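You operate a simulated robot arm through the tools that you are given. There is no shell and no other tool.

You are at the controls of a simulated robot arm. One attempt, no reset.

JOB
Zero the probe in the steel cup.
Fine: dip it, correct the probe dial by what the orange meter shows, dip again till it reads 0 C; probe back in its socket.

Only the result counts: the job must be done as asked and must still hold three seconds after the hand-in. Knocking over, shifting, dropping, spilling or breaking anything else fails it.

ROBOT AND FRAMES
A 6-joint arm with a four-finger gripper, fixed in place. Base frame: the origin is at the foot of the arm, x ahead of it, y to its left, z up; the work surface is at about z = 0.86. Lengths are in m, angles in rad, forces in N, time in s.
With the tool pointing down near the work surface it reaches from about 0.56 to 0.88 m from the base axis. Its first joint turns from -2.897 to 2.897 rad. Payload 3.43 kg.
Tool frame: the origin (TCP) lies between the finger pads and is the grasp point; the fingertips stand 0.03 m ahead of it; z points along the fingers, y is the line along which they close. Largest opening 0.12 m; the body of the gripper starts 0.085 m behind the TCP.
Orientation is that of the tool frame in the base frame, as a unit quaternion [w, x, y, z]. With the fingers straight down and closing along the base's y, the tool's x points along the base's -x, its y along +y and its z along -z.

CONTROLS
- The arm moves only by the tool nudge_tool. Its argument "commands" is a list of rows, each a list of 7 numbers: the gripper command, from -1 (shut) to 1 (fully open), values between in proportion, then the shift along the tool's x, y, z in m, then the turn, a rotation vector about the tool's x, y, z in rad. In form: [[claw, tx, ty, tz, ax, ay, az], ...]. A call has 1 to 20 rows; each row shifts and turns the commanded pose from where the row before left it, along the tool's axes as they then stand. Each row takes 0.2 s and may step no farther than 0.05 m and 0.15 rad from the row before; otherwise, or with a gripper value out of range, the whole call is refused. Where a pose cannot be reached the arm comes as near as it can. A force on the tool above 40 N (or 10 N above the force at the start of the call, whichever is more), or a blocked arm, ends the call early, and 0.2 s more pass. Each finger halts on what it meets, pressing with about 35 N; the grip force reading is that of the motor and also rises with nothing between the fingers. The clock runs only during rows and for 0.2 s after the last one: add rows that do not move to give the fingers time. It gives the time, the measured TCP pose, the force on the tool (base axes), the opening and the grip force at its end, in the units of the frame above (readings bear some noise), with the torque about the TCP (base axes, N m) and any sound that the robot's microphone picked up.
- Cameras (640 x 400 px; columns grow to the right, rows downward): "scene" is fixed at [0.2195, -0.5006, 1.6529]; the picture's right is [0.41, -0.91, 0.00], its down [-0.86, -0.39, -0.32] and it looks along [0.29, 0.13, -0.95] (base axes); focal length 301 px, centre (320, 200). "wrist" rides on the gripper at [0.071, -0.017, -0.121] in the tool frame; the picture's right is [0.23, 0.97, 0.00], its down [-0.81, 0.19, -0.55] and it looks along [-0.54, 0.13, 0.83] (tool axes); focal length 275 px, centre (320, 200). There is no depth. A picture from a camera that has moved, and an enlarged one, comes with that camera's place and axes in the base frame and with its lens.
- snapshot(camera): a new picture of that camera. The clock stands still meanwhile.
- lift_body(by): slides the trunk up (or, below 0, down) by that many m; the arm rides with it, the base frame stays. It gives what a move gives, with no picture.
- close_up(camera, box): a new picture of the part [left, top, right, bottom] of that camera's present view, enlarged. The clock stands still meanwhile.
- job_done(): hands the job in; it is judged then, once.

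Places have to be worked out from the pictures, the camera data and where the tool is seen. Open the gripper and draw the arm clear of the work before you hand the job in, unless the task says otherwise.

The tools are called after "Emit:" as name(argument=value, ...) on one line, values as JSON. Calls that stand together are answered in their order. nudge_tool: Moves the arm, as the interface text tells. Its arguments: {"type":"object","properties":{"commands":{"type":"array"}},"required":["commands"]} The other tools are called the same way: lift_body (by) slides the trunk up or down; snapshot (camera) takes a picture; close_up (camera, box) takes an enlarged picture of a part of a camera's view; job_done () hands the job in.

At the start:

```text
time_s: 0.0
tool_pos: [0.1775, -0.4743, 1.2669]
orientation: [0.001, 0.0, 1.0, 0.0]
contact_force: [-0.8, 0.1, 0.4]
wrist_torque: [0.0, 0.0, -0.02]
grip_width: 0.12
finger_force: 0.0
trunk travel left (down, up): [-0.275, 0.265]
```

scene: 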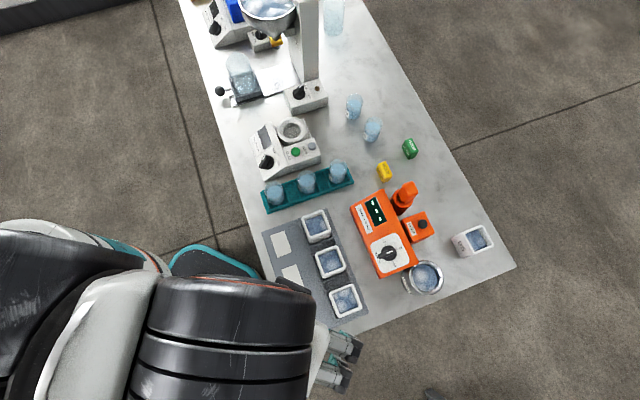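
wrist: 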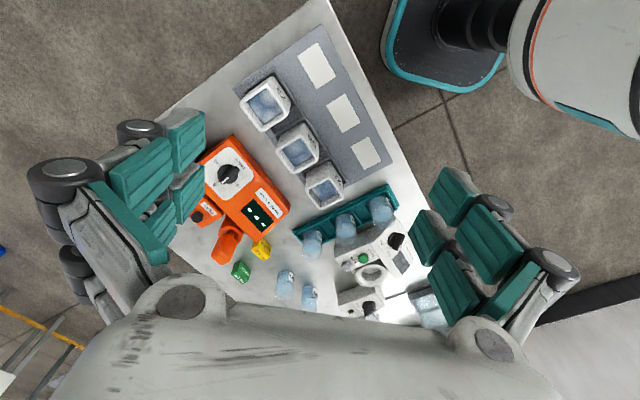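

I'll begin by looking closely at the orange meter, its probe, and the steel cup.

Emit:
close_up(camera="scene", box=[340, 170, 500, 300])

Emit:
close_up(camera="wrist", box=[160, 120, 320, 300])

Emit:
close_up(camera="scene", box=[340, 170, 440, 233])

```text
3.08 times, centred on (420, 235) of scene
camera zoom: at [0.2195, -0.5006, 1.6529], right [0.41, -0.91, 0.0], down [-0.86, -0.39, -0.32], along [0.29, 0.13, -0.95], focal length 927 px, centre (12, 92)
```

zoom: 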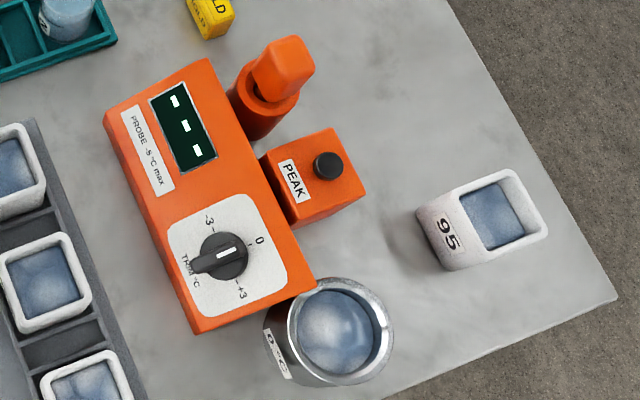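

```text
2.22 times, centred on (240, 210) of wrist
camera zoom: at [0.1071, -0.4906, 1.3876], right [-0.23, 0.97, 0.0], down [0.81, 0.19, 0.55], along [0.54, 0.13, -0.83], focal length 612 px, centre (498, 178)
```

zoom: 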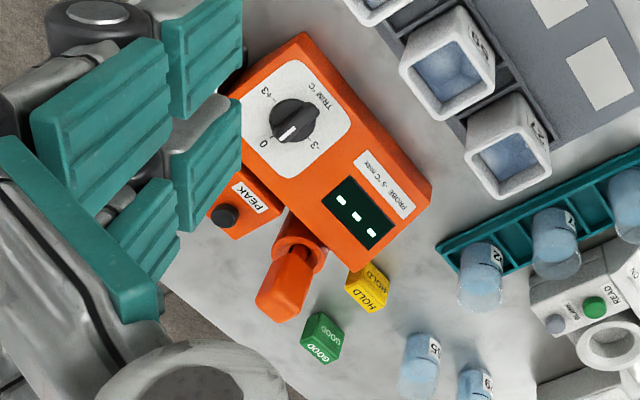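

```text
6.35 times, centred on (390, 202) of scene
camera zoom: at [0.2195, -0.5006, 1.6529], right [0.41, -0.91, 0.0], down [-0.86, -0.39, -0.32], along [0.29, 0.13, -0.95], focal length 1912 px, centre (-124, 190)
```

zoom: 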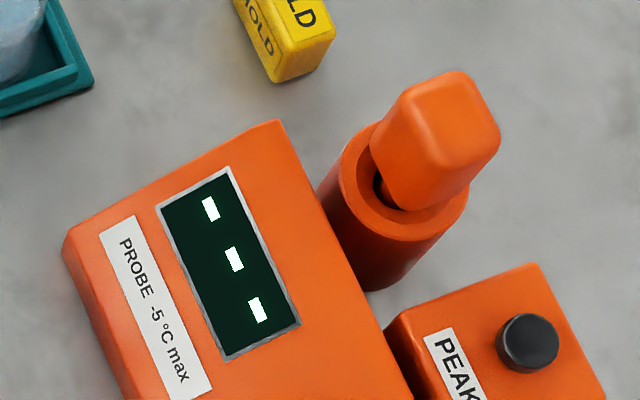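

The orange probe handle stands in its socket at about (0.52, -0.59). The steel cup is near (0.37, -0.70) and the trim knob near (0.385, -0.604). The meter is turned 45°, so I move over it with a -45° yaw to see the details with the wrist camera.

Emit:
nudge_tool(commands=[[1, -0.0345, -0.0051, 0.0274, 0, 0, 0], [1, -0.0345, -0.0051, 0.0274, 0, 0, 0], [1, -0.0345, -0.0051, 0.0274, 0, 0, 0], [1, -0.0345, -0.0051, 0.0274, 0, 0, 0], [1, -0.0345, -0.0051, 0.0274, 0, 0, 0], [1, 0, 0, 0, 0, 0, 0.131], [1, 0, 0, 0, 0, 0, 0.131], [1, 0, 0, 0, 0, 0, 0.131], [1, 0, 0, 0, 0, 0, 0.131], [1, 0, 0, 0, 0, 0, 0.131], [1, 0, 0, 0, 0, 0, 0.1304], [1, 0, 0, 0, 0, 0, 0]])

Emit:
snapshot(camera="wrist")

Emit:
snapshot(camera="scene")

```text
time_s: 2.6
tool_pos: [0.3508, -0.5009, 1.13]
orientation: [0.001, 0.384, 0.923, 0.0]
contact_force: [-0.2, 0.5, -0.2]
wrist_torque: [0.0, -0.02, 0.0]
grip_width: 0.12
finger_force: 0.1
trunk travel left (down, up): [-0.275, 0.265]
```

```text
taken
camera wrist: at [0.2885, -0.4605, 1.2507], right [0.53, 0.85, 0.0], down [0.71, -0.44, 0.55], along [0.47, -0.29, -0.83], focal length 275 px, centre (320, 200)
```

wrist: 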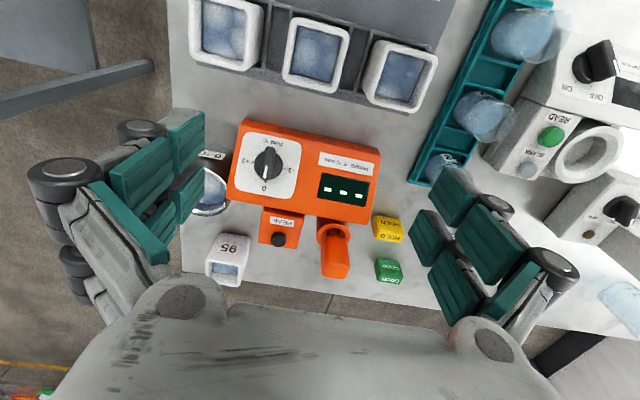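

```text
taken
```

scene: 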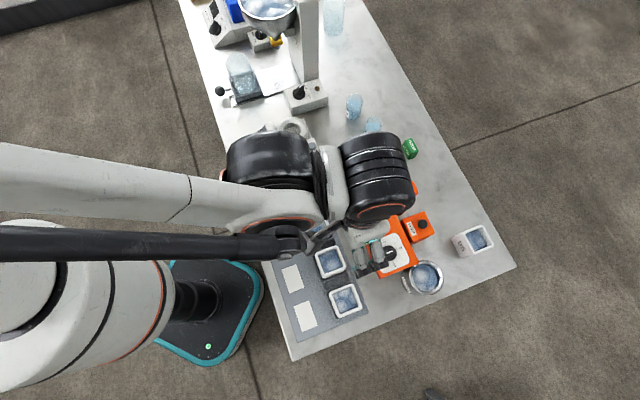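

Emit:
close_up(camera="wrist", box=[200, 110, 400, 235])

Emit:
close_up(camera="wrist", box=[180, 180, 360, 300])

Emit:
close_up(camera="wrist", box=[310, 145, 390, 205])

```text
3.20 times, centred on (300, 172) of wrist
camera zoom: at [0.2885, -0.4605, 1.2507], right [0.53, 0.85, 0.0], down [0.71, -0.44, 0.55], along [0.47, -0.29, -0.83], focal length 881 px, centre (384, 288)
```

zoom: 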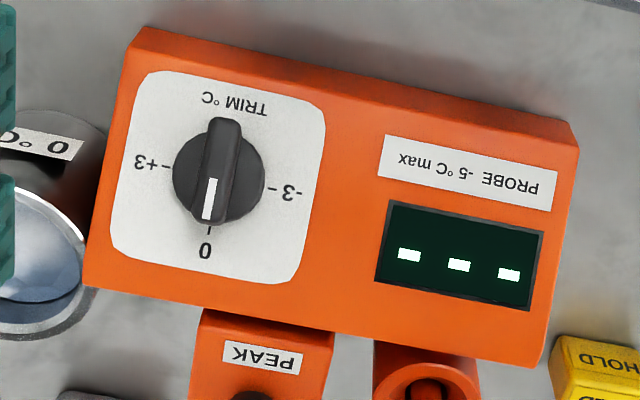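

```text
3.33 times, centred on (270, 240) of wrist
camera zoom: at [0.2885, -0.4605, 1.2507], right [0.53, 0.85, 0.0], down [0.71, -0.44, 0.55], along [0.47, -0.29, -0.83], focal length 918 px, centre (487, 67)
```

zoom: 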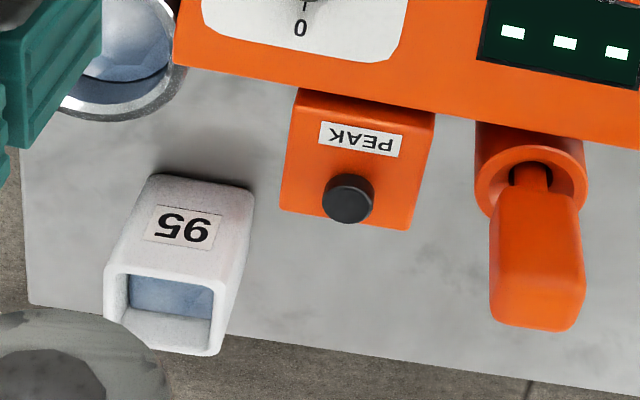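

```text
6.67 times, centred on (350, 175) of wrist
camera zoom: at [0.2885, -0.4605, 1.2507], right [0.53, 0.85, 0.0], down [0.71, -0.44, 0.55], along [0.47, -0.29, -0.83], focal length 1835 px, centre (120, 367)
```

zoom: 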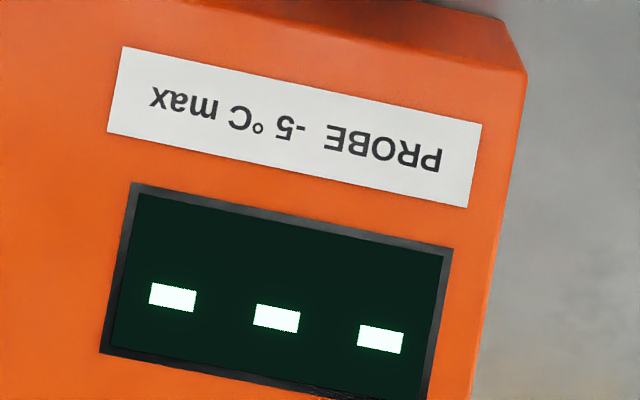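

The knob has a bar grip with its mark at 0, and the display shows "---" while the probe sits in its socket. The handle spans roughly z 0.955 to 1.015, so I move above it and check the alignment with the wrist camera.

Emit:
nudge_tool(commands=[[1, -0.0445, 0.0146, 0.005, 0, 0, 0], [1, -0.0445, 0.0146, 0.005, 0, 0, 0], [1, -0.0445, 0.0146, 0.005, 0, 0, 0], [1, -0.0445, 0.0146, 0.005, 0, 0, 0], [1, 0, 0, 0, 0, 0, 0]])

Emit:
snapshot(camera="wrist")

Emit:
snapshot(camera="scene")

```text
time_s: 3.8
tool_pos: [0.5189, -0.585, 1.1106]
orientation: [-0.001, 0.383, 0.924, 0.0]
contact_force: [0.2, 1.1, -0.3]
wrist_torque: [-0.02, -0.02, -0.01]
grip_width: 0.12
finger_force: 0.0
trunk travel left (down, up): [-0.275, 0.265]
```

```text
taken
camera wrist: at [0.4564, -0.5457, 1.2318], right [0.53, 0.85, 0.0], down [0.71, -0.44, 0.55], along [0.47, -0.29, -0.83], focal length 275 px, centre (320, 200)
```

wrist: 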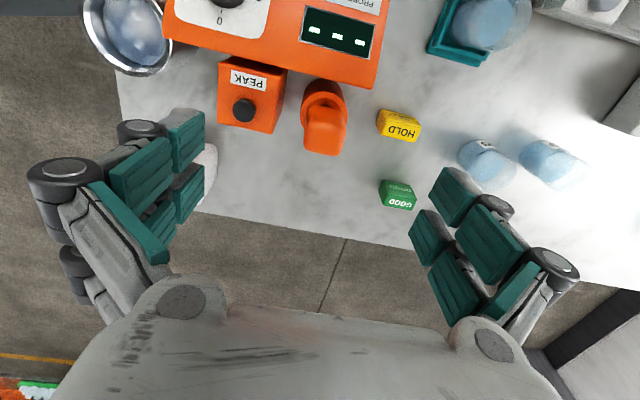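

```text
taken
```

scene: 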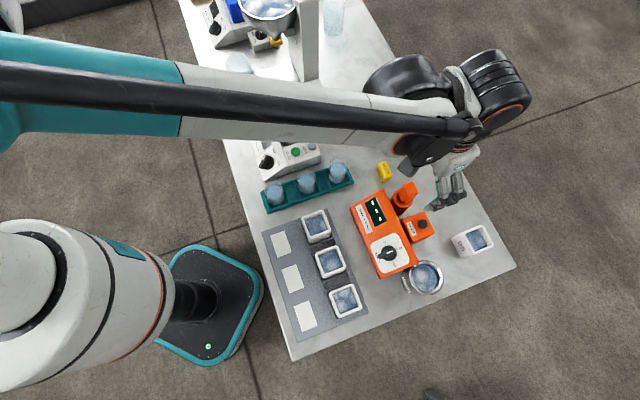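

The handle lies close under the TCP. I take a close-up to measure its edges.

Emit:
close_up(camera="wrist", box=[280, 70, 376, 130])

Emit:
close_up(camera="wrist", box=[265, 70, 393, 170])

Emit:
close_up(camera="scene", box=[380, 170, 460, 250])

```text
6.67 times, centred on (328, 100) of wrist
camera zoom: at [0.4564, -0.5457, 1.2318], right [0.53, 0.85, 0.0], down [0.71, -0.44, 0.55], along [0.47, -0.29, -0.83], focal length 1835 px, centre (267, 867)
```

zoom: 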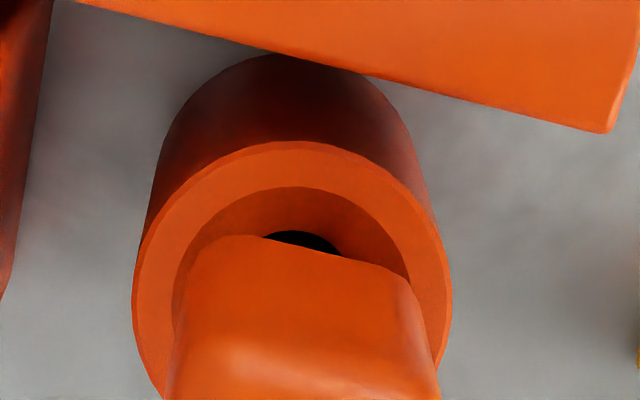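

```text
4.00 times, centred on (329, 120) of wrist
camera zoom: at [0.4564, -0.5457, 1.2318], right [0.53, 0.85, 0.0], down [0.71, -0.44, 0.55], along [0.47, -0.29, -0.83], focal length 1101 px, centre (284, 520)
```

zoom: 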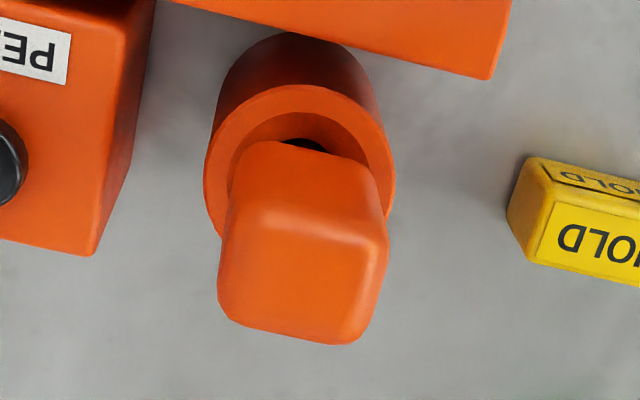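

```text
5.00 times, centred on (420, 210) of scene
camera zoom: at [0.2195, -0.5006, 1.6529], right [0.41, -0.91, 0.0], down [-0.86, -0.39, -0.32], along [0.29, 0.13, -0.95], focal length 1506 px, centre (-180, 150)
```

zoom: 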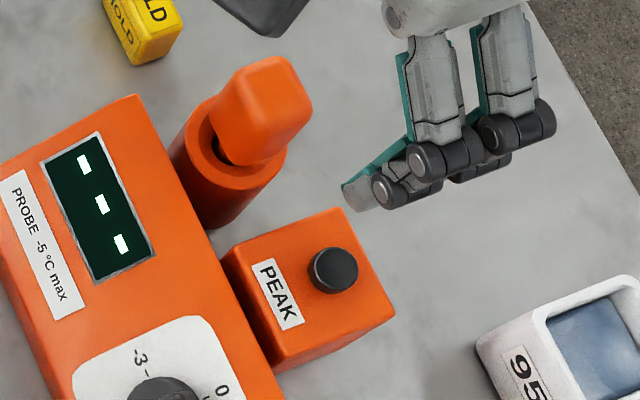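

Both views agree that the handle axis is at about (0.530, -0.587), aligned with the finger axis and about 31 mm wide. I shift over it, narrow the opening a bit and come down partway.

Emit:
nudge_tool(commands=[[0.4, -0.0092, 0.0064, 0, 0, 0, 0], [0.4, 0, 0, 0.03, 0, 0, 0], [0.4, 0, 0, 0.03, 0, 0, 0], [0.4, 0, 0, 0.02, 0, 0, 0], [0.4, 0, 0, 0, 0, 0, 0]])

Emit:
snapshot(camera="wrist")

Emit:
close_up(camera="scene", box=[370, 150, 470, 230])

```text
time_s: 5.0
tool_pos: [0.5297, -0.5887, 1.0295]
orientation: [0.0, 0.383, 0.924, 0.0]
contact_force: [0.1, 0.2, -0.2]
wrist_torque: [-0.05, 0.01, 0.0]
grip_width: 0.0842
finger_force: 0.1
trunk travel left (down, up): [-0.275, 0.265]
```

```text
taken
camera wrist: at [0.4672, -0.5482, 1.1496], right [0.53, 0.85, 0.0], down [0.71, -0.44, 0.55], along [0.47, -0.29, -0.83], focal length 275 px, centre (320, 200)
```

wrist: 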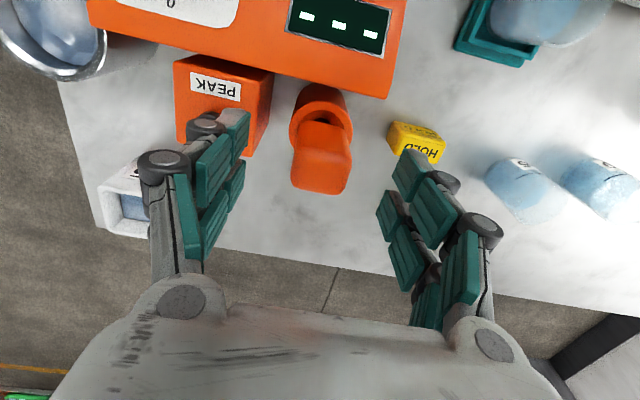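

```text
5.00 times, centred on (420, 190) of scene
camera zoom: at [0.2195, -0.5006, 1.6529], right [0.41, -0.91, 0.0], down [-0.86, -0.39, -0.32], along [0.29, 0.13, -0.95], focal length 1506 px, centre (-180, 250)
```

zoom: 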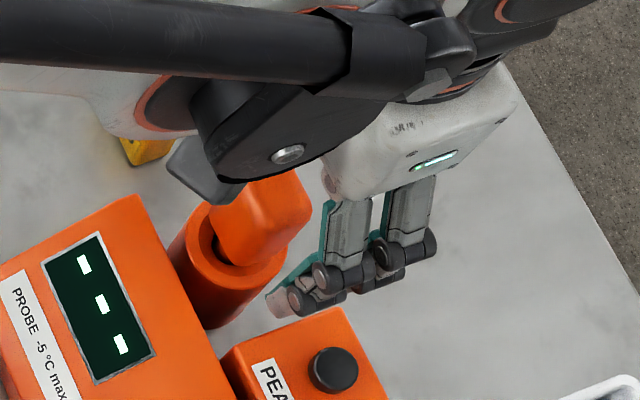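

The handle top appears where it should for an aligned grasp. I descend to z≈0.990, with the fingertips above the socket rim, and close.

Emit:
nudge_tool(commands=[[0.4, 0, 0, 0.02, 0, 0, 0], [0.4, 0, 0, 0.0195, 0, 0, 0], [0.4, 0, 0, 0, 0, 0, 0], [-1, 0, 0, 0, 0, 0, 0], [-1, 0, 0, 0, 0, 0, 0], [-1, 0, 0, 0, 0, 0, 0]])

Emit:
snapshot(camera="wrist")

```text
time_s: 6.4
tool_pos: [0.53, -0.5869, 0.9899]
orientation: [-0.001, 0.383, 0.924, 0.0]
contact_force: [0.3, -0.2, 1.8]
wrist_torque: [-0.03, -0.05, 0.01]
grip_width: 0.0352
finger_force: 34.4
trunk travel left (down, up): [-0.275, 0.265]
```

```text
taken
camera wrist: at [0.4674, -0.548, 1.1108], right [0.53, 0.85, 0.0], down [0.71, -0.44, 0.55], along [0.47, -0.29, -0.83], focal length 275 px, centre (320, 200)
```

wrist: 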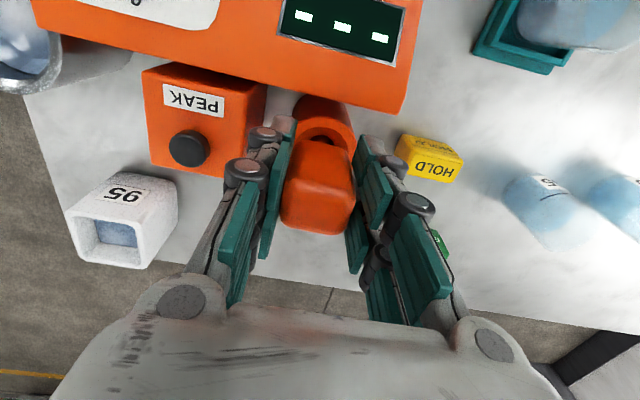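

The handle is gripped at 35 mm; I note the socket pose as (0.530, -0.587, 0.990). Now I lift straight up.

Emit:
nudge_tool(commands=[[-1, 0, 0, -0.02, 0, 0, 0], [-1, 0, 0, -0.03, 0, 0, 0], [-1, 0, 0, -0.03, 0, 0, 0], [-1, 0, 0, -0.03, 0, 0, 0], [-1, 0, 0, 0, 0, 0, 0]])

Emit:
snapshot(camera="wrist")

Emit:
snapshot(camera="scene")

```text
time_s: 7.6
tool_pos: [0.5292, -0.5868, 1.0977]
orientation: [0.0, 0.383, 0.924, -0.001]
contact_force: [0.7, 0.6, -0.3]
wrist_torque: [0.0, 0.02, 0.02]
grip_width: 0.0353
finger_force: 35.0
trunk travel left (down, up): [-0.275, 0.265]
```

```text
taken
camera wrist: at [0.4666, -0.5474, 1.2196], right [0.53, 0.85, 0.0], down [0.71, -0.44, 0.55], along [0.47, -0.29, -0.83], focal length 275 px, centre (320, 200)
```

wrist: 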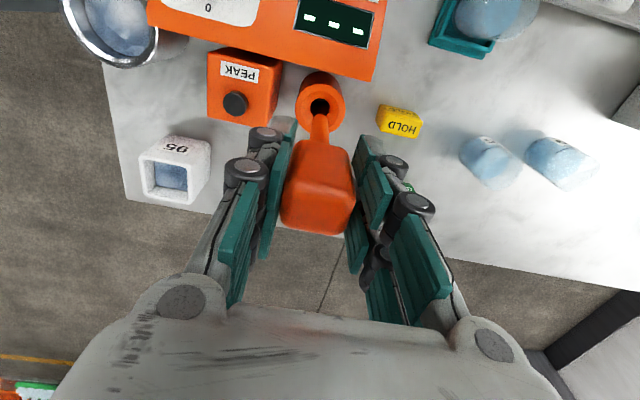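

```text
taken
```

scene: 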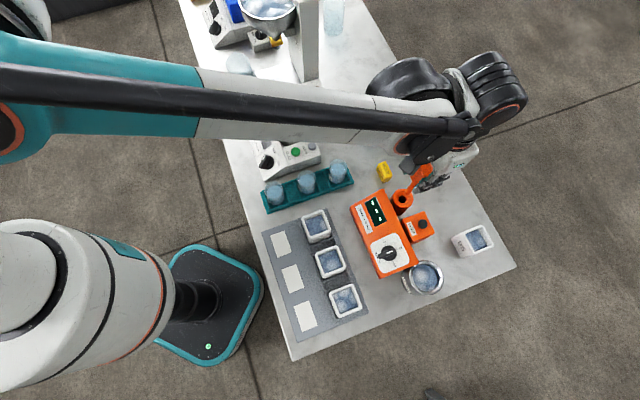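

Emit:
close_up(camera="scene", box=[380, 150, 450, 220])

Emit:
close_up(camera="wrist", box=[270, 60, 370, 150])

Emit:
close_up(camera="wrist", box=[50, 0, 290, 100])

```text
5.71 times, centred on (415, 185) of scene
camera zoom: at [0.2195, -0.5006, 1.6529], right [0.41, -0.91, 0.0], down [-0.86, -0.39, -0.32], along [0.29, 0.13, -0.95], focal length 1721 px, centre (-223, 286)
```

zoom: 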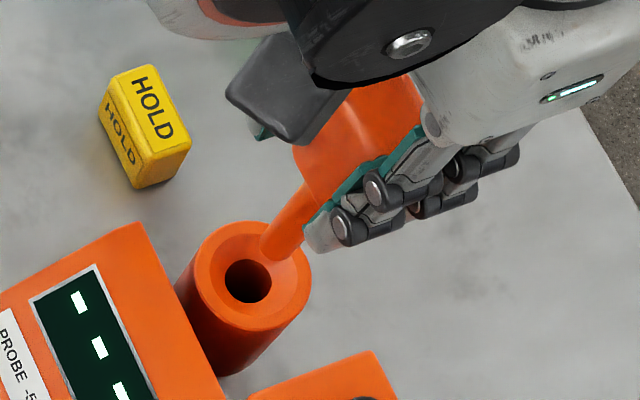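

```text
4.44 times, centred on (320, 105) of wrist
camera zoom: at [0.4666, -0.5474, 1.2196], right [0.53, 0.85, 0.0], down [0.71, -0.44, 0.55], along [0.47, -0.29, -0.83], focal length 1224 px, centre (320, 622)
```

zoom: 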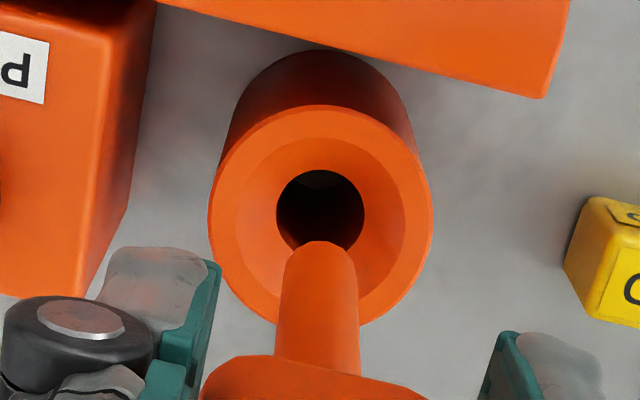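

```text
2.67 times, centred on (170, 50) of wrist
camera zoom: at [0.4666, -0.5474, 1.2196], right [0.53, 0.85, 0.0], down [0.71, -0.44, 0.55], along [0.47, -0.29, -0.83], focal length 734 px, centre (720, 600)
```

zoom: 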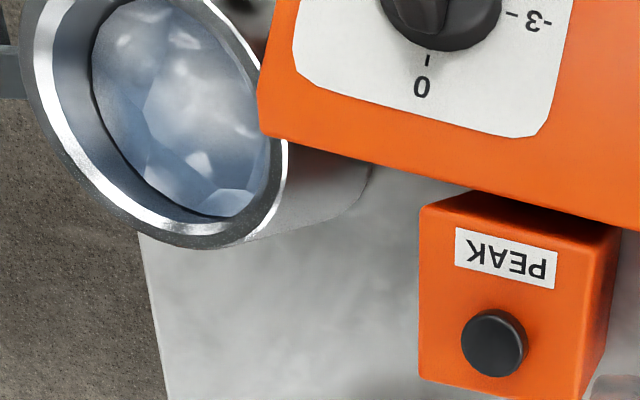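

The probe's tip is about 0.128 m below the TCP, and the socket rim is at about z 0.947. I raise a little and carry the probe over the steel cup, estimated at (0.37, -0.70), to check the alignment before dipping.

Emit:
nudge_tool(commands=[[-1, 0, 0, -0.035, 0, 0, 0], [-1, 0.0062, -0.0389, 0, 0, 0, 0], [-1, 0.0062, -0.0389, 0, 0, 0, 0], [-1, 0.0062, -0.0389, 0, 0, 0, 0], [-1, 0.0062, -0.0389, 0, 0, 0, 0], [-1, 0.0062, -0.0389, 0, 0, 0, 0], [-1, 0, 0, 0, 0, 0, 0]])

Emit:
snapshot(camera="wrist")

Emit:
snapshot(camera="scene")

```text
time_s: 9.2
tool_pos: [0.3696, -0.7038, 1.1346]
orientation: [0.0, 0.383, 0.924, 0.0]
contact_force: [0.7, 0.1, -1.2]
wrist_torque: [0.01, -0.01, 0.02]
grip_width: 0.035
finger_force: 35.4
trunk travel left (down, up): [-0.275, 0.265]
```

```text
taken
camera wrist: at [0.3079, -0.6635, 1.2559], right [0.52, 0.85, 0.0], down [0.71, -0.44, 0.55], along [0.47, -0.29, -0.83], focal length 275 px, centre (320, 200)
```

wrist: 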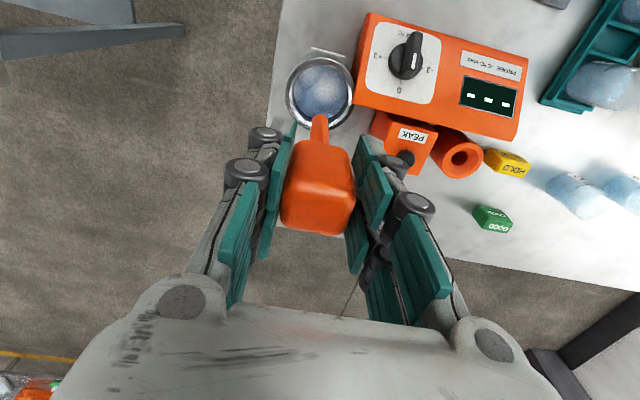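

```text
taken
```

scene: 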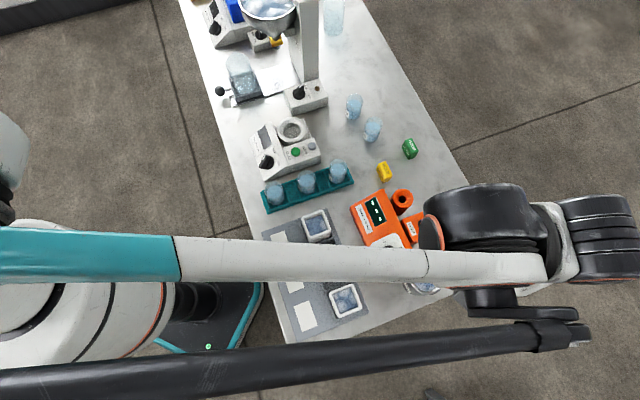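

Emit:
close_up(camera="wrist", box=[260, 30, 420, 150])

```text
3.33 times, centred on (340, 90) of wrist
camera zoom: at [0.3079, -0.6635, 1.2559], right [0.52, 0.85, 0.0], down [0.71, -0.44, 0.55], along [0.47, -0.29, -0.83], focal length 918 px, centre (253, 567)
```

zoom: 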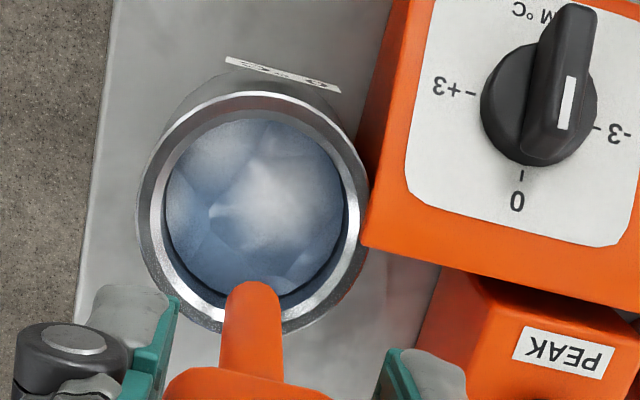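

The cup's centre is at about (0.369, -0.702), essentially below the probe. I lower the probe gently to put the tip about 2 cm into the slush, watching the force and the display.

Emit:
nudge_tool(commands=[[-1, 0.001, 0.001, 0.025, 0, 0, 0], [-1, 0, 0, 0.025, 0, 0, 0], [-1, 0, 0, 0.02, 0, 0, 0], [-1, 0, 0, 0.015, 0, 0, 0], [-1, 0, 0, 0.015, 0, 0, 0], [-1, 0, 0, 0.005, 0, 0, 0], [-1, 0, 0, 0, 0, 0, 0]])

Emit:
snapshot(camera="wrist")

Emit:
close_up(camera="scene", box=[340, 170, 460, 300])

```text
time_s: 10.8
tool_pos: [0.3699, -0.7017, 1.029]
orientation: [0.0, 0.382, 0.924, 0.0]
contact_force: [0.7, 0.1, 0.6]
wrist_torque: [0.01, 0.01, 0.01]
grip_width: 0.0349
finger_force: 34.8
trunk travel left (down, up): [-0.275, 0.265]
```

```text
taken
camera wrist: at [0.3073, -0.6614, 1.1509], right [0.53, 0.85, 0.0], down [0.71, -0.44, 0.55], along [0.47, -0.29, -0.83], focal length 275 px, centre (320, 200)
```

wrist: 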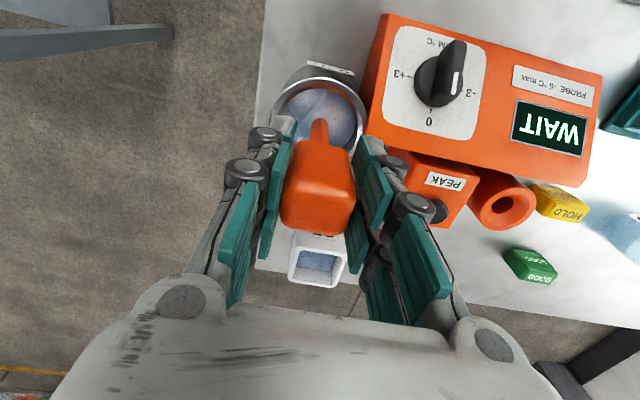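

```text
3.08 times, centred on (400, 235) of scene
camera zoom: at [0.2195, -0.5006, 1.6529], right [0.41, -0.91, 0.0], down [-0.86, -0.39, -0.32], along [0.29, 0.13, -0.95], focal length 927 px, centre (74, 92)
```

zoom: 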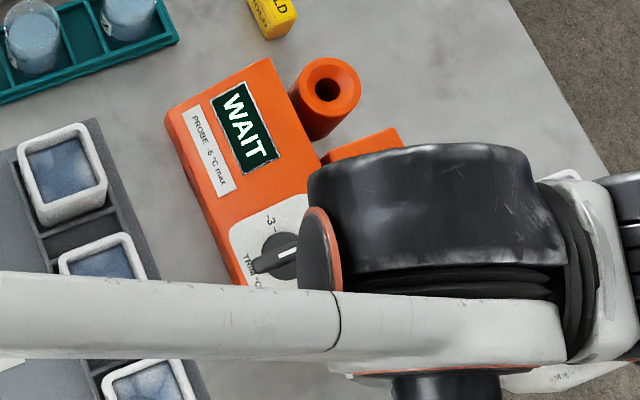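

The meter now shows WAIT, so the probe is immersed. I hold still for the reading to settle.

Emit:
nudge_tool(commands=[[-1, 0, 0, 0, 0, 0, 0], [-1, 0, 0, 0, 0, 0, 0], [-1, 0, 0, 0, 0, 0, 0], [-1, 0, 0, 0, 0, 0, 0], [-1, 0, 0, 0, 0, 0, 0], [-1, 0, 0, 0, 0, 0, 0], [-1, 0, 0, 0, 0, 0, 0], [-1, 0, 0, 0, 0, 0, 0], [-1, 0, 0, 0, 0, 0, 0], [-1, 0, 0, 0, 0, 0, 0], [-1, 0, 0, 0, 0, 0, 0], [-1, 0, 0, 0, 0, 0, 0]])

Emit:
close_up(camera="wrist", box=[270, 10, 610, 230])

```text
time_s: 13.4
tool_pos: [0.371, -0.7006, 1.0299]
orientation: [-0.001, 0.383, 0.924, -0.001]
contact_force: [-0.1, -0.3, 0.2]
wrist_torque: [-0.01, 0.0, -0.01]
grip_width: 0.0354
finger_force: 35.4
trunk travel left (down, up): [-0.275, 0.265]
```

```text
1.82 times, centred on (440, 120) of wrist
camera zoom: at [0.3074, -0.6614, 1.151], right [0.53, 0.85, 0.0], down [0.71, -0.44, 0.55], along [0.47, -0.29, -0.83], focal length 500 px, centre (102, 346)
```

zoom: 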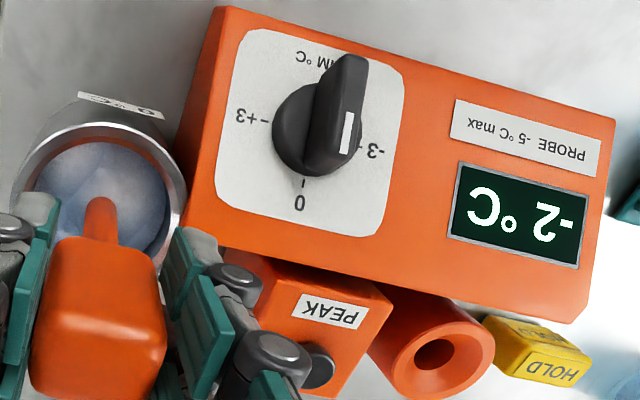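

It reads -2 °C. I check once more that it's stable before leaving.

Emit:
nudge_tool(commands=[[-1, 0, 0, 0, 0, 0, 0], [-1, 0, 0, 0, 0, 0, 0], [-1, 0, 0, 0, 0, 0, 0], [-1, 0, 0, 0, 0, 0, 0], [-1, 0, 0, 0, 0, 0, 0]])

Emit:
close_up(camera="wrist", box=[490, 90, 610, 170])

Emit:
close_up(camera="wrist", box=[370, 10, 490, 150])

```text
time_s: 14.6
tool_pos: [0.3695, -0.7013, 1.0291]
orientation: [-0.001, 0.383, 0.924, 0.001]
contact_force: [-0.9, 0.0, -1.6]
wrist_torque: [0.0, 0.0, 0.03]
grip_width: 0.0352
finger_force: 34.6
trunk travel left (down, up): [-0.275, 0.265]
```

```text
5.00 times, centred on (550, 130) of wrist
camera zoom: at [0.3074, -0.6614, 1.151], right [0.53, 0.85, 0.0], down [0.71, -0.44, 0.55], along [0.47, -0.29, -0.83], focal length 1376 px, centre (-830, 550)
```

zoom: 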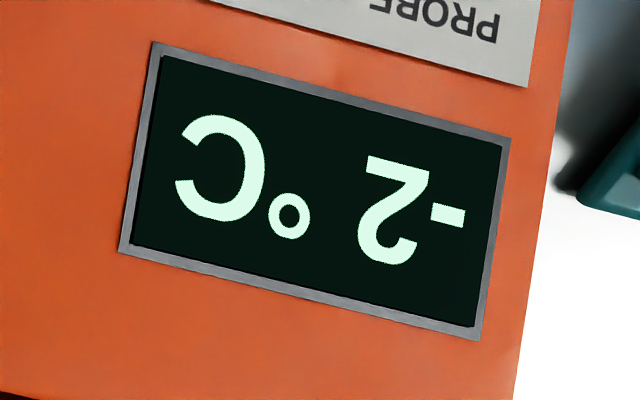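

```text
2.86 times, centred on (430, 80) of wrist
camera zoom: at [0.3074, -0.6614, 1.151], right [0.53, 0.85, 0.0], down [0.71, -0.44, 0.55], along [0.47, -0.29, -0.83], focal length 786 px, centre (6, 543)
```

zoom: 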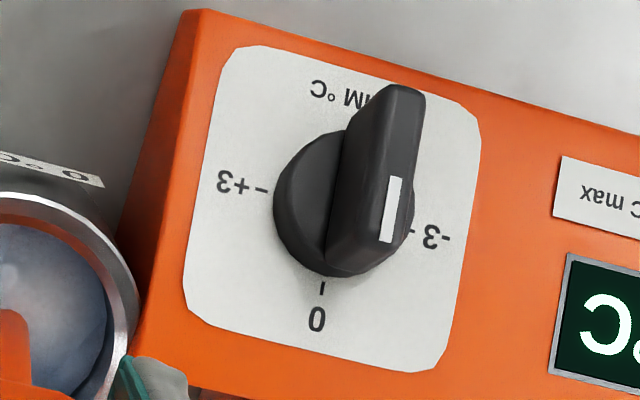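

It is a stable -2 °C with the dial at 0, so the trim must go to +2. First I return the probe to its socket by reversing my path.

Emit:
nudge_tool(commands=[[-1, 0, 0, -0.025, 0, 0, 0], [-1, 0, 0, -0.04, 0, 0, 0], [-1, 0, 0, -0.04, 0, 0, 0], [-1, -0.0064, 0.0387, 0, 0, 0, 0], [-1, -0.0064, 0.0387, 0, 0, 0, 0], [-1, -0.0064, 0.0387, 0, 0, 0, 0], [-1, -0.0064, 0.0387, 0, 0, 0, 0], [-1, -0.0064, 0.0387, 0, 0, 0, 0], [-1, 0, 0, 0, 0, 0, 0], [-1, 0, 0, 0.025, 0, 0, 0], [-1, 0, 0, 0.01, 0, 0, 0], [-1, 0, 0, 0, 0, 0, 0]])

Emit:
snapshot(camera="wrist")

Emit:
close_up(camera="wrist", box=[270, 60, 370, 150])

```text
time_s: 17.2
tool_pos: [0.5282, -0.5872, 1.1014]
orientation: [0.0, 0.383, 0.924, -0.001]
contact_force: [0.5, 0.1, -1.5]
wrist_torque: [0.01, 0.01, 0.01]
grip_width: 0.0352
finger_force: 34.8
trunk travel left (down, up): [-0.275, 0.265]
```

```text
taken
camera wrist: at [0.4668, -0.5477, 1.2218], right [0.53, 0.85, 0.0], down [0.71, -0.44, 0.55], along [0.47, -0.29, -0.83], focal length 275 px, centre (320, 200)
```

wrist: 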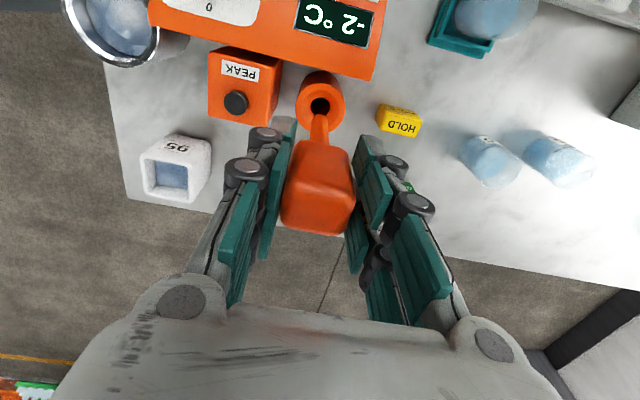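

```text
4.44 times, centred on (320, 105) of wrist
camera zoom: at [0.4668, -0.5477, 1.2218], right [0.53, 0.85, 0.0], down [0.71, -0.44, 0.55], along [0.47, -0.29, -0.83], focal length 1224 px, centre (320, 622)
```

zoom: 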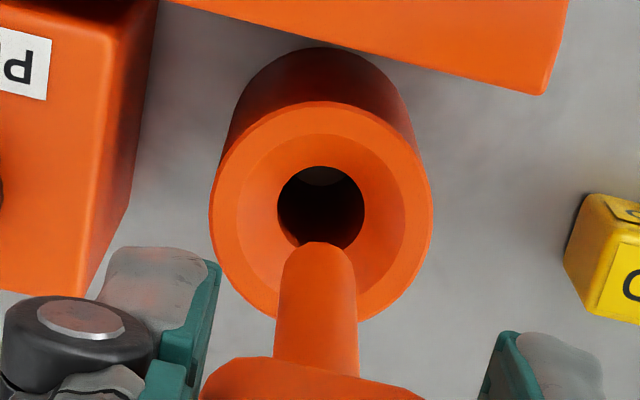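

The probe lines up with the socket exactly as it did on leaving. I lower it to the original height.

Emit:
nudge_tool(commands=[[-1, 0, 0, 0.025, 0, 0, 0], [-1, 0, 0, 0.02, 0, 0, 0], [-1, 0, 0, 0.02, 0, 0, 0], [-1, 0, 0, 0.02, 0, 0, 0], [-1, 0, 0, 0.015, 0, 0, 0], [-1, 0, 0, 0.008, 0, 0, 0], [-1, 0, 0, 0.002, 0, 0, 0], [-1, 0, 0, 0, 0, 0, 0]])

Emit:
snapshot(camera="wrist")

```text
time_s: 19.0
tool_pos: [0.5289, -0.5867, 0.9898]
orientation: [0.0, 0.383, 0.924, 0.001]
contact_force: [0.1, -0.1, 1.8]
wrist_torque: [-0.06, -0.03, -0.01]
grip_width: 0.0351
finger_force: 34.4
trunk travel left (down, up): [-0.275, 0.265]
```

```text
taken
camera wrist: at [0.4669, -0.5472, 1.1108], right [0.53, 0.85, 0.0], down [0.71, -0.44, 0.55], along [0.47, -0.29, -0.83], focal length 275 px, centre (320, 200)
```

wrist: 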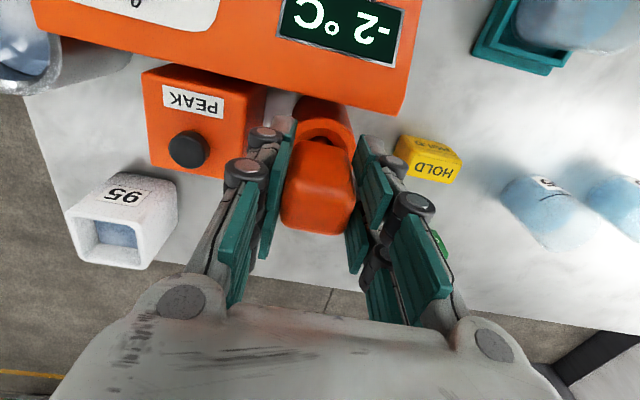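

The probe is back in its socket (same height and light load as at first). I release, rise clear, and move above the knob at about (0.384, -0.608).

Emit:
nudge_tool(commands=[[0.3, 0, 0, 0, 0, 0, 0], [0.3, 0, 0, 0, 0, 0, 0], [0.3, 0, 0, -0.03, 0, 0, 0], [0.3, 0, 0, -0.04, 0, 0, 0], [0.3, 0, 0, -0.03, 0, 0, 0], [0.3, 0.0219, -0.0293, 0, 0, 0, 0], [0.3, 0.0219, -0.0293, 0, 0, 0, 0], [0.3, 0.0219, -0.0293, 0, 0, 0, 0], [0.3, 0.0219, -0.0293, 0, 0, 0, 0], [0.3, 0, 0, 0, 0, 0, 0]])

Emit:
snapshot(camera="wrist")

Emit:
snapshot(camera="scene")

```text
time_s: 21.2
tool_pos: [0.3848, -0.6068, 1.0895]
orientation: [0.001, 0.383, 0.924, 0.001]
contact_force: [-0.5, 0.1, -0.1]
wrist_torque: [-0.03, -0.01, 0.02]
grip_width: 0.0781
finger_force: 0.0
trunk travel left (down, up): [-0.275, 0.265]
```

```text
taken
camera wrist: at [0.3222, -0.568, 1.2104], right [0.52, 0.85, 0.0], down [0.71, -0.44, 0.55], along [0.47, -0.29, -0.83], focal length 275 px, centre (320, 200)
```

wrist: 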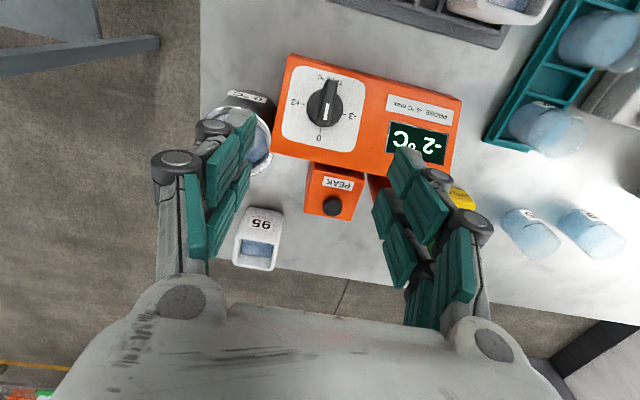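

```text
taken
```

scene: 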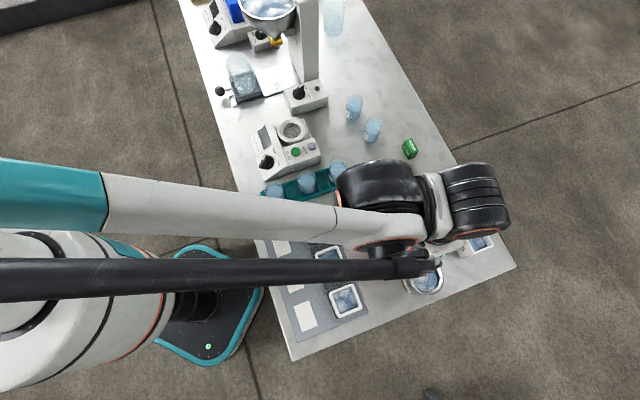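

Emit:
close_up(camera="wrist", box=[275, 50, 371, 150])

Emit:
close_up(camera="wrist", box=[180, 60, 480, 240])

```text
4.00 times, centred on (323, 100) of wrist
camera zoom: at [0.3222, -0.568, 1.2104], right [0.52, 0.85, 0.0], down [0.71, -0.44, 0.55], along [0.47, -0.29, -0.83], focal length 1101 px, centre (308, 600)
```

zoom: 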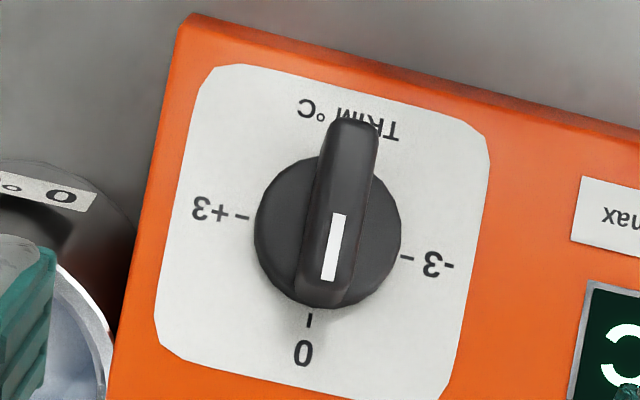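

```text
2.13 times, centred on (330, 150) of wrist
camera zoom: at [0.3222, -0.568, 1.2104], right [0.52, 0.85, 0.0], down [0.71, -0.44, 0.55], along [0.47, -0.29, -0.83], focal length 587 px, centre (299, 307)
```

zoom: 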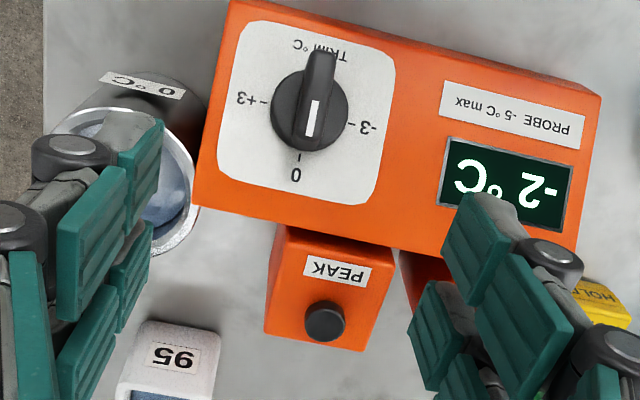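

The bar grip looks offset from the dial disc, which could mean a tilted panel or just an asymmetric bar. I bring the camera directly above the knob for a plumb view to settle it.

Emit:
nudge_tool(commands=[[0.3, -0.0375, 0.01, -0.01, 0, 0, 0], [0.3, -0.0375, 0.01, -0.01, 0, 0, 0], [0.3, 0, 0, 0, 0, 0, 0]])

Emit:
snapshot(camera="wrist")

Emit:
close_up(camera="wrist", box=[240, 0, 400, 100])

```text
time_s: 22.0
tool_pos: [0.4513, -0.6462, 1.11]
orientation: [0.0, 0.382, 0.924, 0.0]
contact_force: [-0.2, 0.4, 0.4]
wrist_torque: [-0.01, 0.0, -0.02]
grip_width: 0.078
finger_force: 0.1
trunk travel left (down, up): [-0.275, 0.265]
```

```text
taken
camera wrist: at [0.3896, -0.6071, 1.2299], right [0.53, 0.85, 0.0], down [0.71, -0.44, 0.55], along [0.47, -0.29, -0.83], focal length 275 px, centre (320, 200)
```

wrist: 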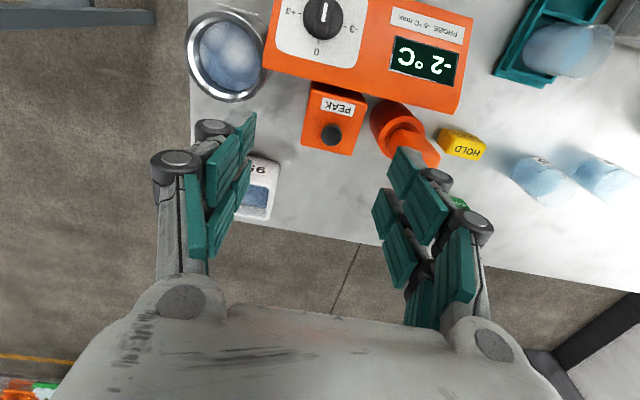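

```text
4.00 times, centred on (320, 50) of wrist
camera zoom: at [0.3896, -0.6071, 1.2299], right [0.53, 0.85, 0.0], down [0.71, -0.44, 0.55], along [0.47, -0.29, -0.83], focal length 1101 px, centre (320, 800)
```

zoom: 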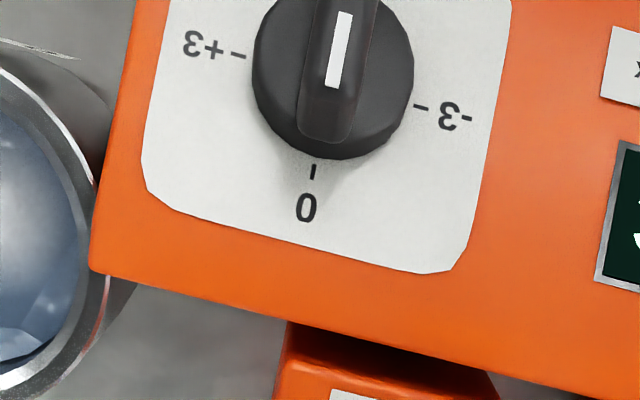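

The marks' aspect and parallax show that the meter panel is sloped about 35° towards the robot. The knob axis is therefore tilted too, with its dial-plate centre near (0.394, -0.607, 0.918). I back off over the robot side and tilt the tool 35° to line up with the knob axis.

Emit:
nudge_tool(commands=[[0.1, 0.0437, -0.0042, 0, 0, 0, 0], [0.1, 0.0437, -0.0042, 0, 0, 0, 0], [0.1, 0.0437, -0.0042, 0, 0, 0, 0], [0.1, 0, 0, 0, 0, -0.1222, 0], [0.1, 0, 0, 0, 0, -0.1222, 0], [0.1, 0, 0, 0, 0, -0.1222, 0], [0.1, 0, 0, 0, 0, -0.1222, 0], [0.1, 0, 0, 0, 0, -0.1221, 0], [0.1, 0, 0, 0, 0, 0, 0]])

Emit:
snapshot(camera="wrist")

Emit:
snapshot(camera="scene")

```text
time_s: 24.0
tool_pos: [0.3502, -0.5635, 1.1095]
orientation: [0.279, 0.364, 0.881, -0.115]
contact_force: [0.4, 1.1, -0.4]
wrist_torque: [-0.03, -0.02, -0.03]
grip_width: 0.0661
finger_force: 0.0
trunk travel left (down, up): [-0.275, 0.265]
```

```text
taken
camera wrist: at [0.2479, -0.4835, 1.1682], right [0.55, 0.82, -0.13], down [0.38, -0.11, 0.92], along [0.74, -0.56, -0.37], focal length 275 px, centre (320, 200)
```

wrist: 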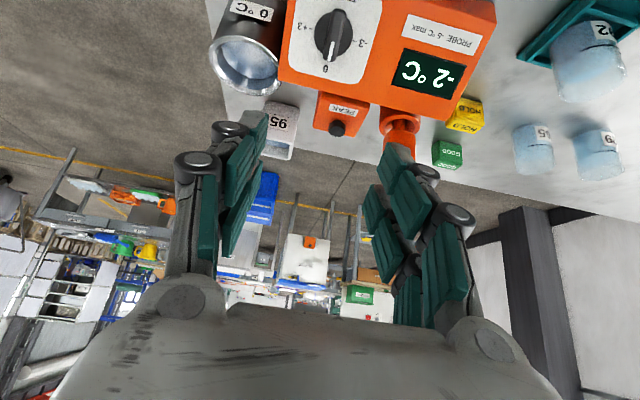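

```text
taken
```

scene: 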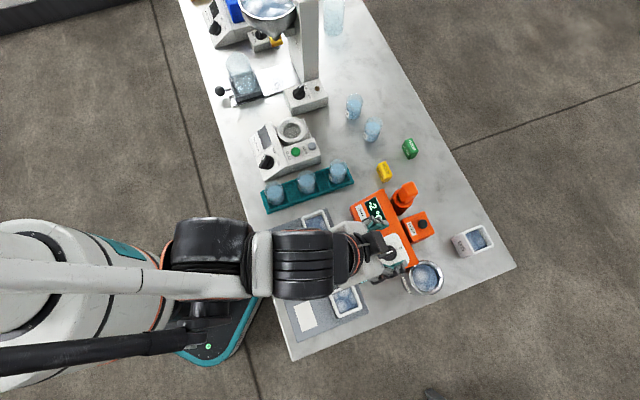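

Emit:
close_up(camera="wrist", box=[280, 0, 390, 90])

Emit:
close_up(camera="wrist", box=[200, 0, 510, 140])

```text
4.44 times, centred on (335, 45) of wrist
camera zoom: at [0.2479, -0.4835, 1.1682], right [0.55, 0.82, -0.13], down [0.38, -0.11, 0.92], along [0.74, -0.56, -0.37], focal length 1224 px, centre (253, 889)
```

zoom: 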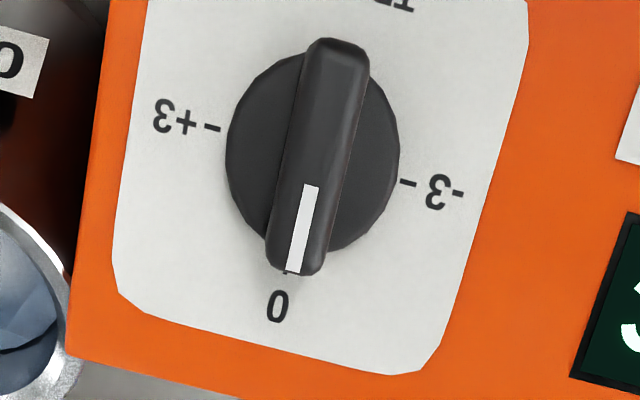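

```text
2.06 times, centred on (355, 70) of wrist
camera zoom: at [0.2479, -0.4835, 1.1682], right [0.55, 0.82, -0.13], down [0.38, -0.11, 0.92], along [0.74, -0.56, -0.37], focal length 568 px, centre (248, 468)
```

zoom: 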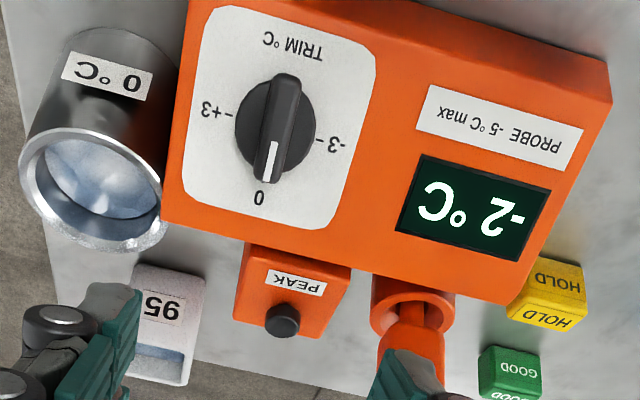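

Triangulating the dial centre against the "0" mark confirms a 35° slope, so the tool is now parallel to the knob axis. I shift 59 mm along tool x to come onto the axis and approach partway.

Emit:
nudge_tool(commands=[[0.0, 0.0296, 0.0003, 0, 0, 0, 0], [0.0, 0.0296, 0.0003, 0, 0, 0, 0], [0.0, 0, 0, 0.04, 0, 0, 0], [0.0, 0, 0, 0.04, 0, 0, 0], [0.0, 0, 0, 0.02, 0, 0, 0], [0.0, 0, 0, 0, 0, 0, 0]])

Emit:
snapshot(camera="wrist")

Emit:
snapshot(camera="scene")

```text
time_s: 25.4
tool_pos: [0.3565, -0.5692, 0.9936]
orientation: [0.278, 0.365, 0.881, -0.116]
contact_force: [0.5, -0.6, 0.4]
wrist_torque: [-0.03, 0.02, 0.0]
grip_width: 0.0598
finger_force: 0.0
trunk travel left (down, up): [-0.275, 0.265]
```

```text
taken
camera wrist: at [0.2548, -0.4889, 1.0522], right [0.55, 0.82, -0.13], down [0.38, -0.11, 0.92], along [0.74, -0.56, -0.37], focal length 275 px, centre (320, 200)
```

wrist: 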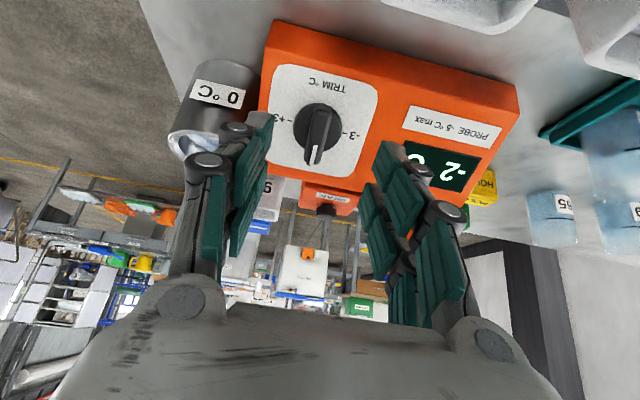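

```text
taken
```

scene: 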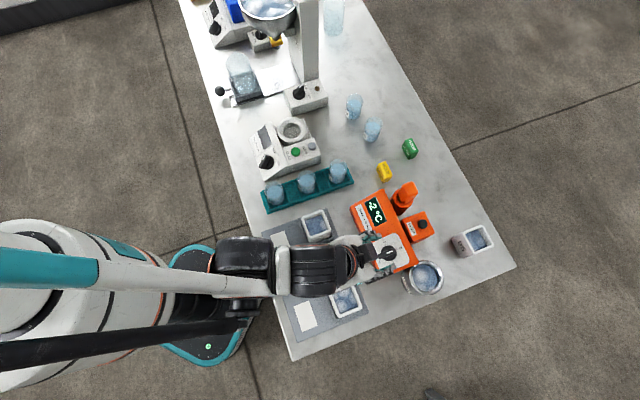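

Emit:
close_up(camera="wrist", box=[260, 60, 388, 190])

Emit:
close_up(camera="scene", box=[330, 190, 450, 300])

```text
3.08 times, centred on (324, 125) of wrist
camera zoom: at [0.2548, -0.4889, 1.0522], right [0.55, 0.82, -0.13], down [0.38, -0.11, 0.92], along [0.74, -0.56, -0.37], focal length 847 px, centre (308, 431)
```

zoom: 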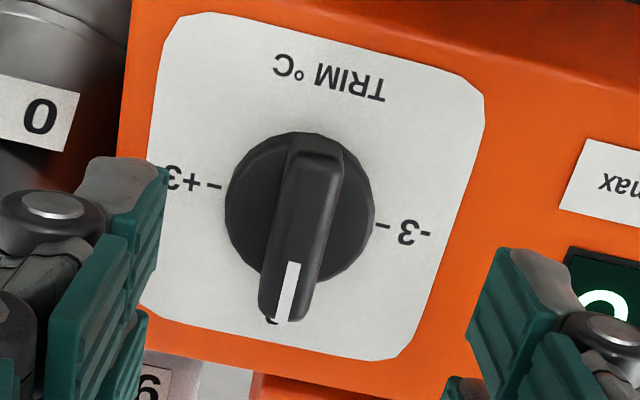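

```text
3.64 times, centred on (390, 245) of scene
camera zoom: at [0.2195, -0.5006, 1.6529], right [0.41, -0.91, 0.0], down [-0.86, -0.39, -0.32], along [0.29, 0.13, -0.95], focal length 1095 px, centre (66, 36)
```

zoom: 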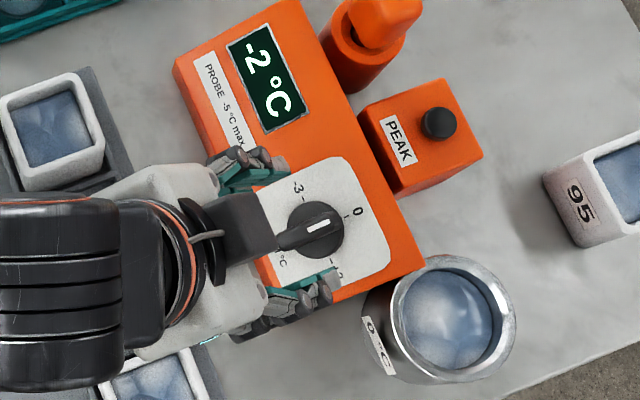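

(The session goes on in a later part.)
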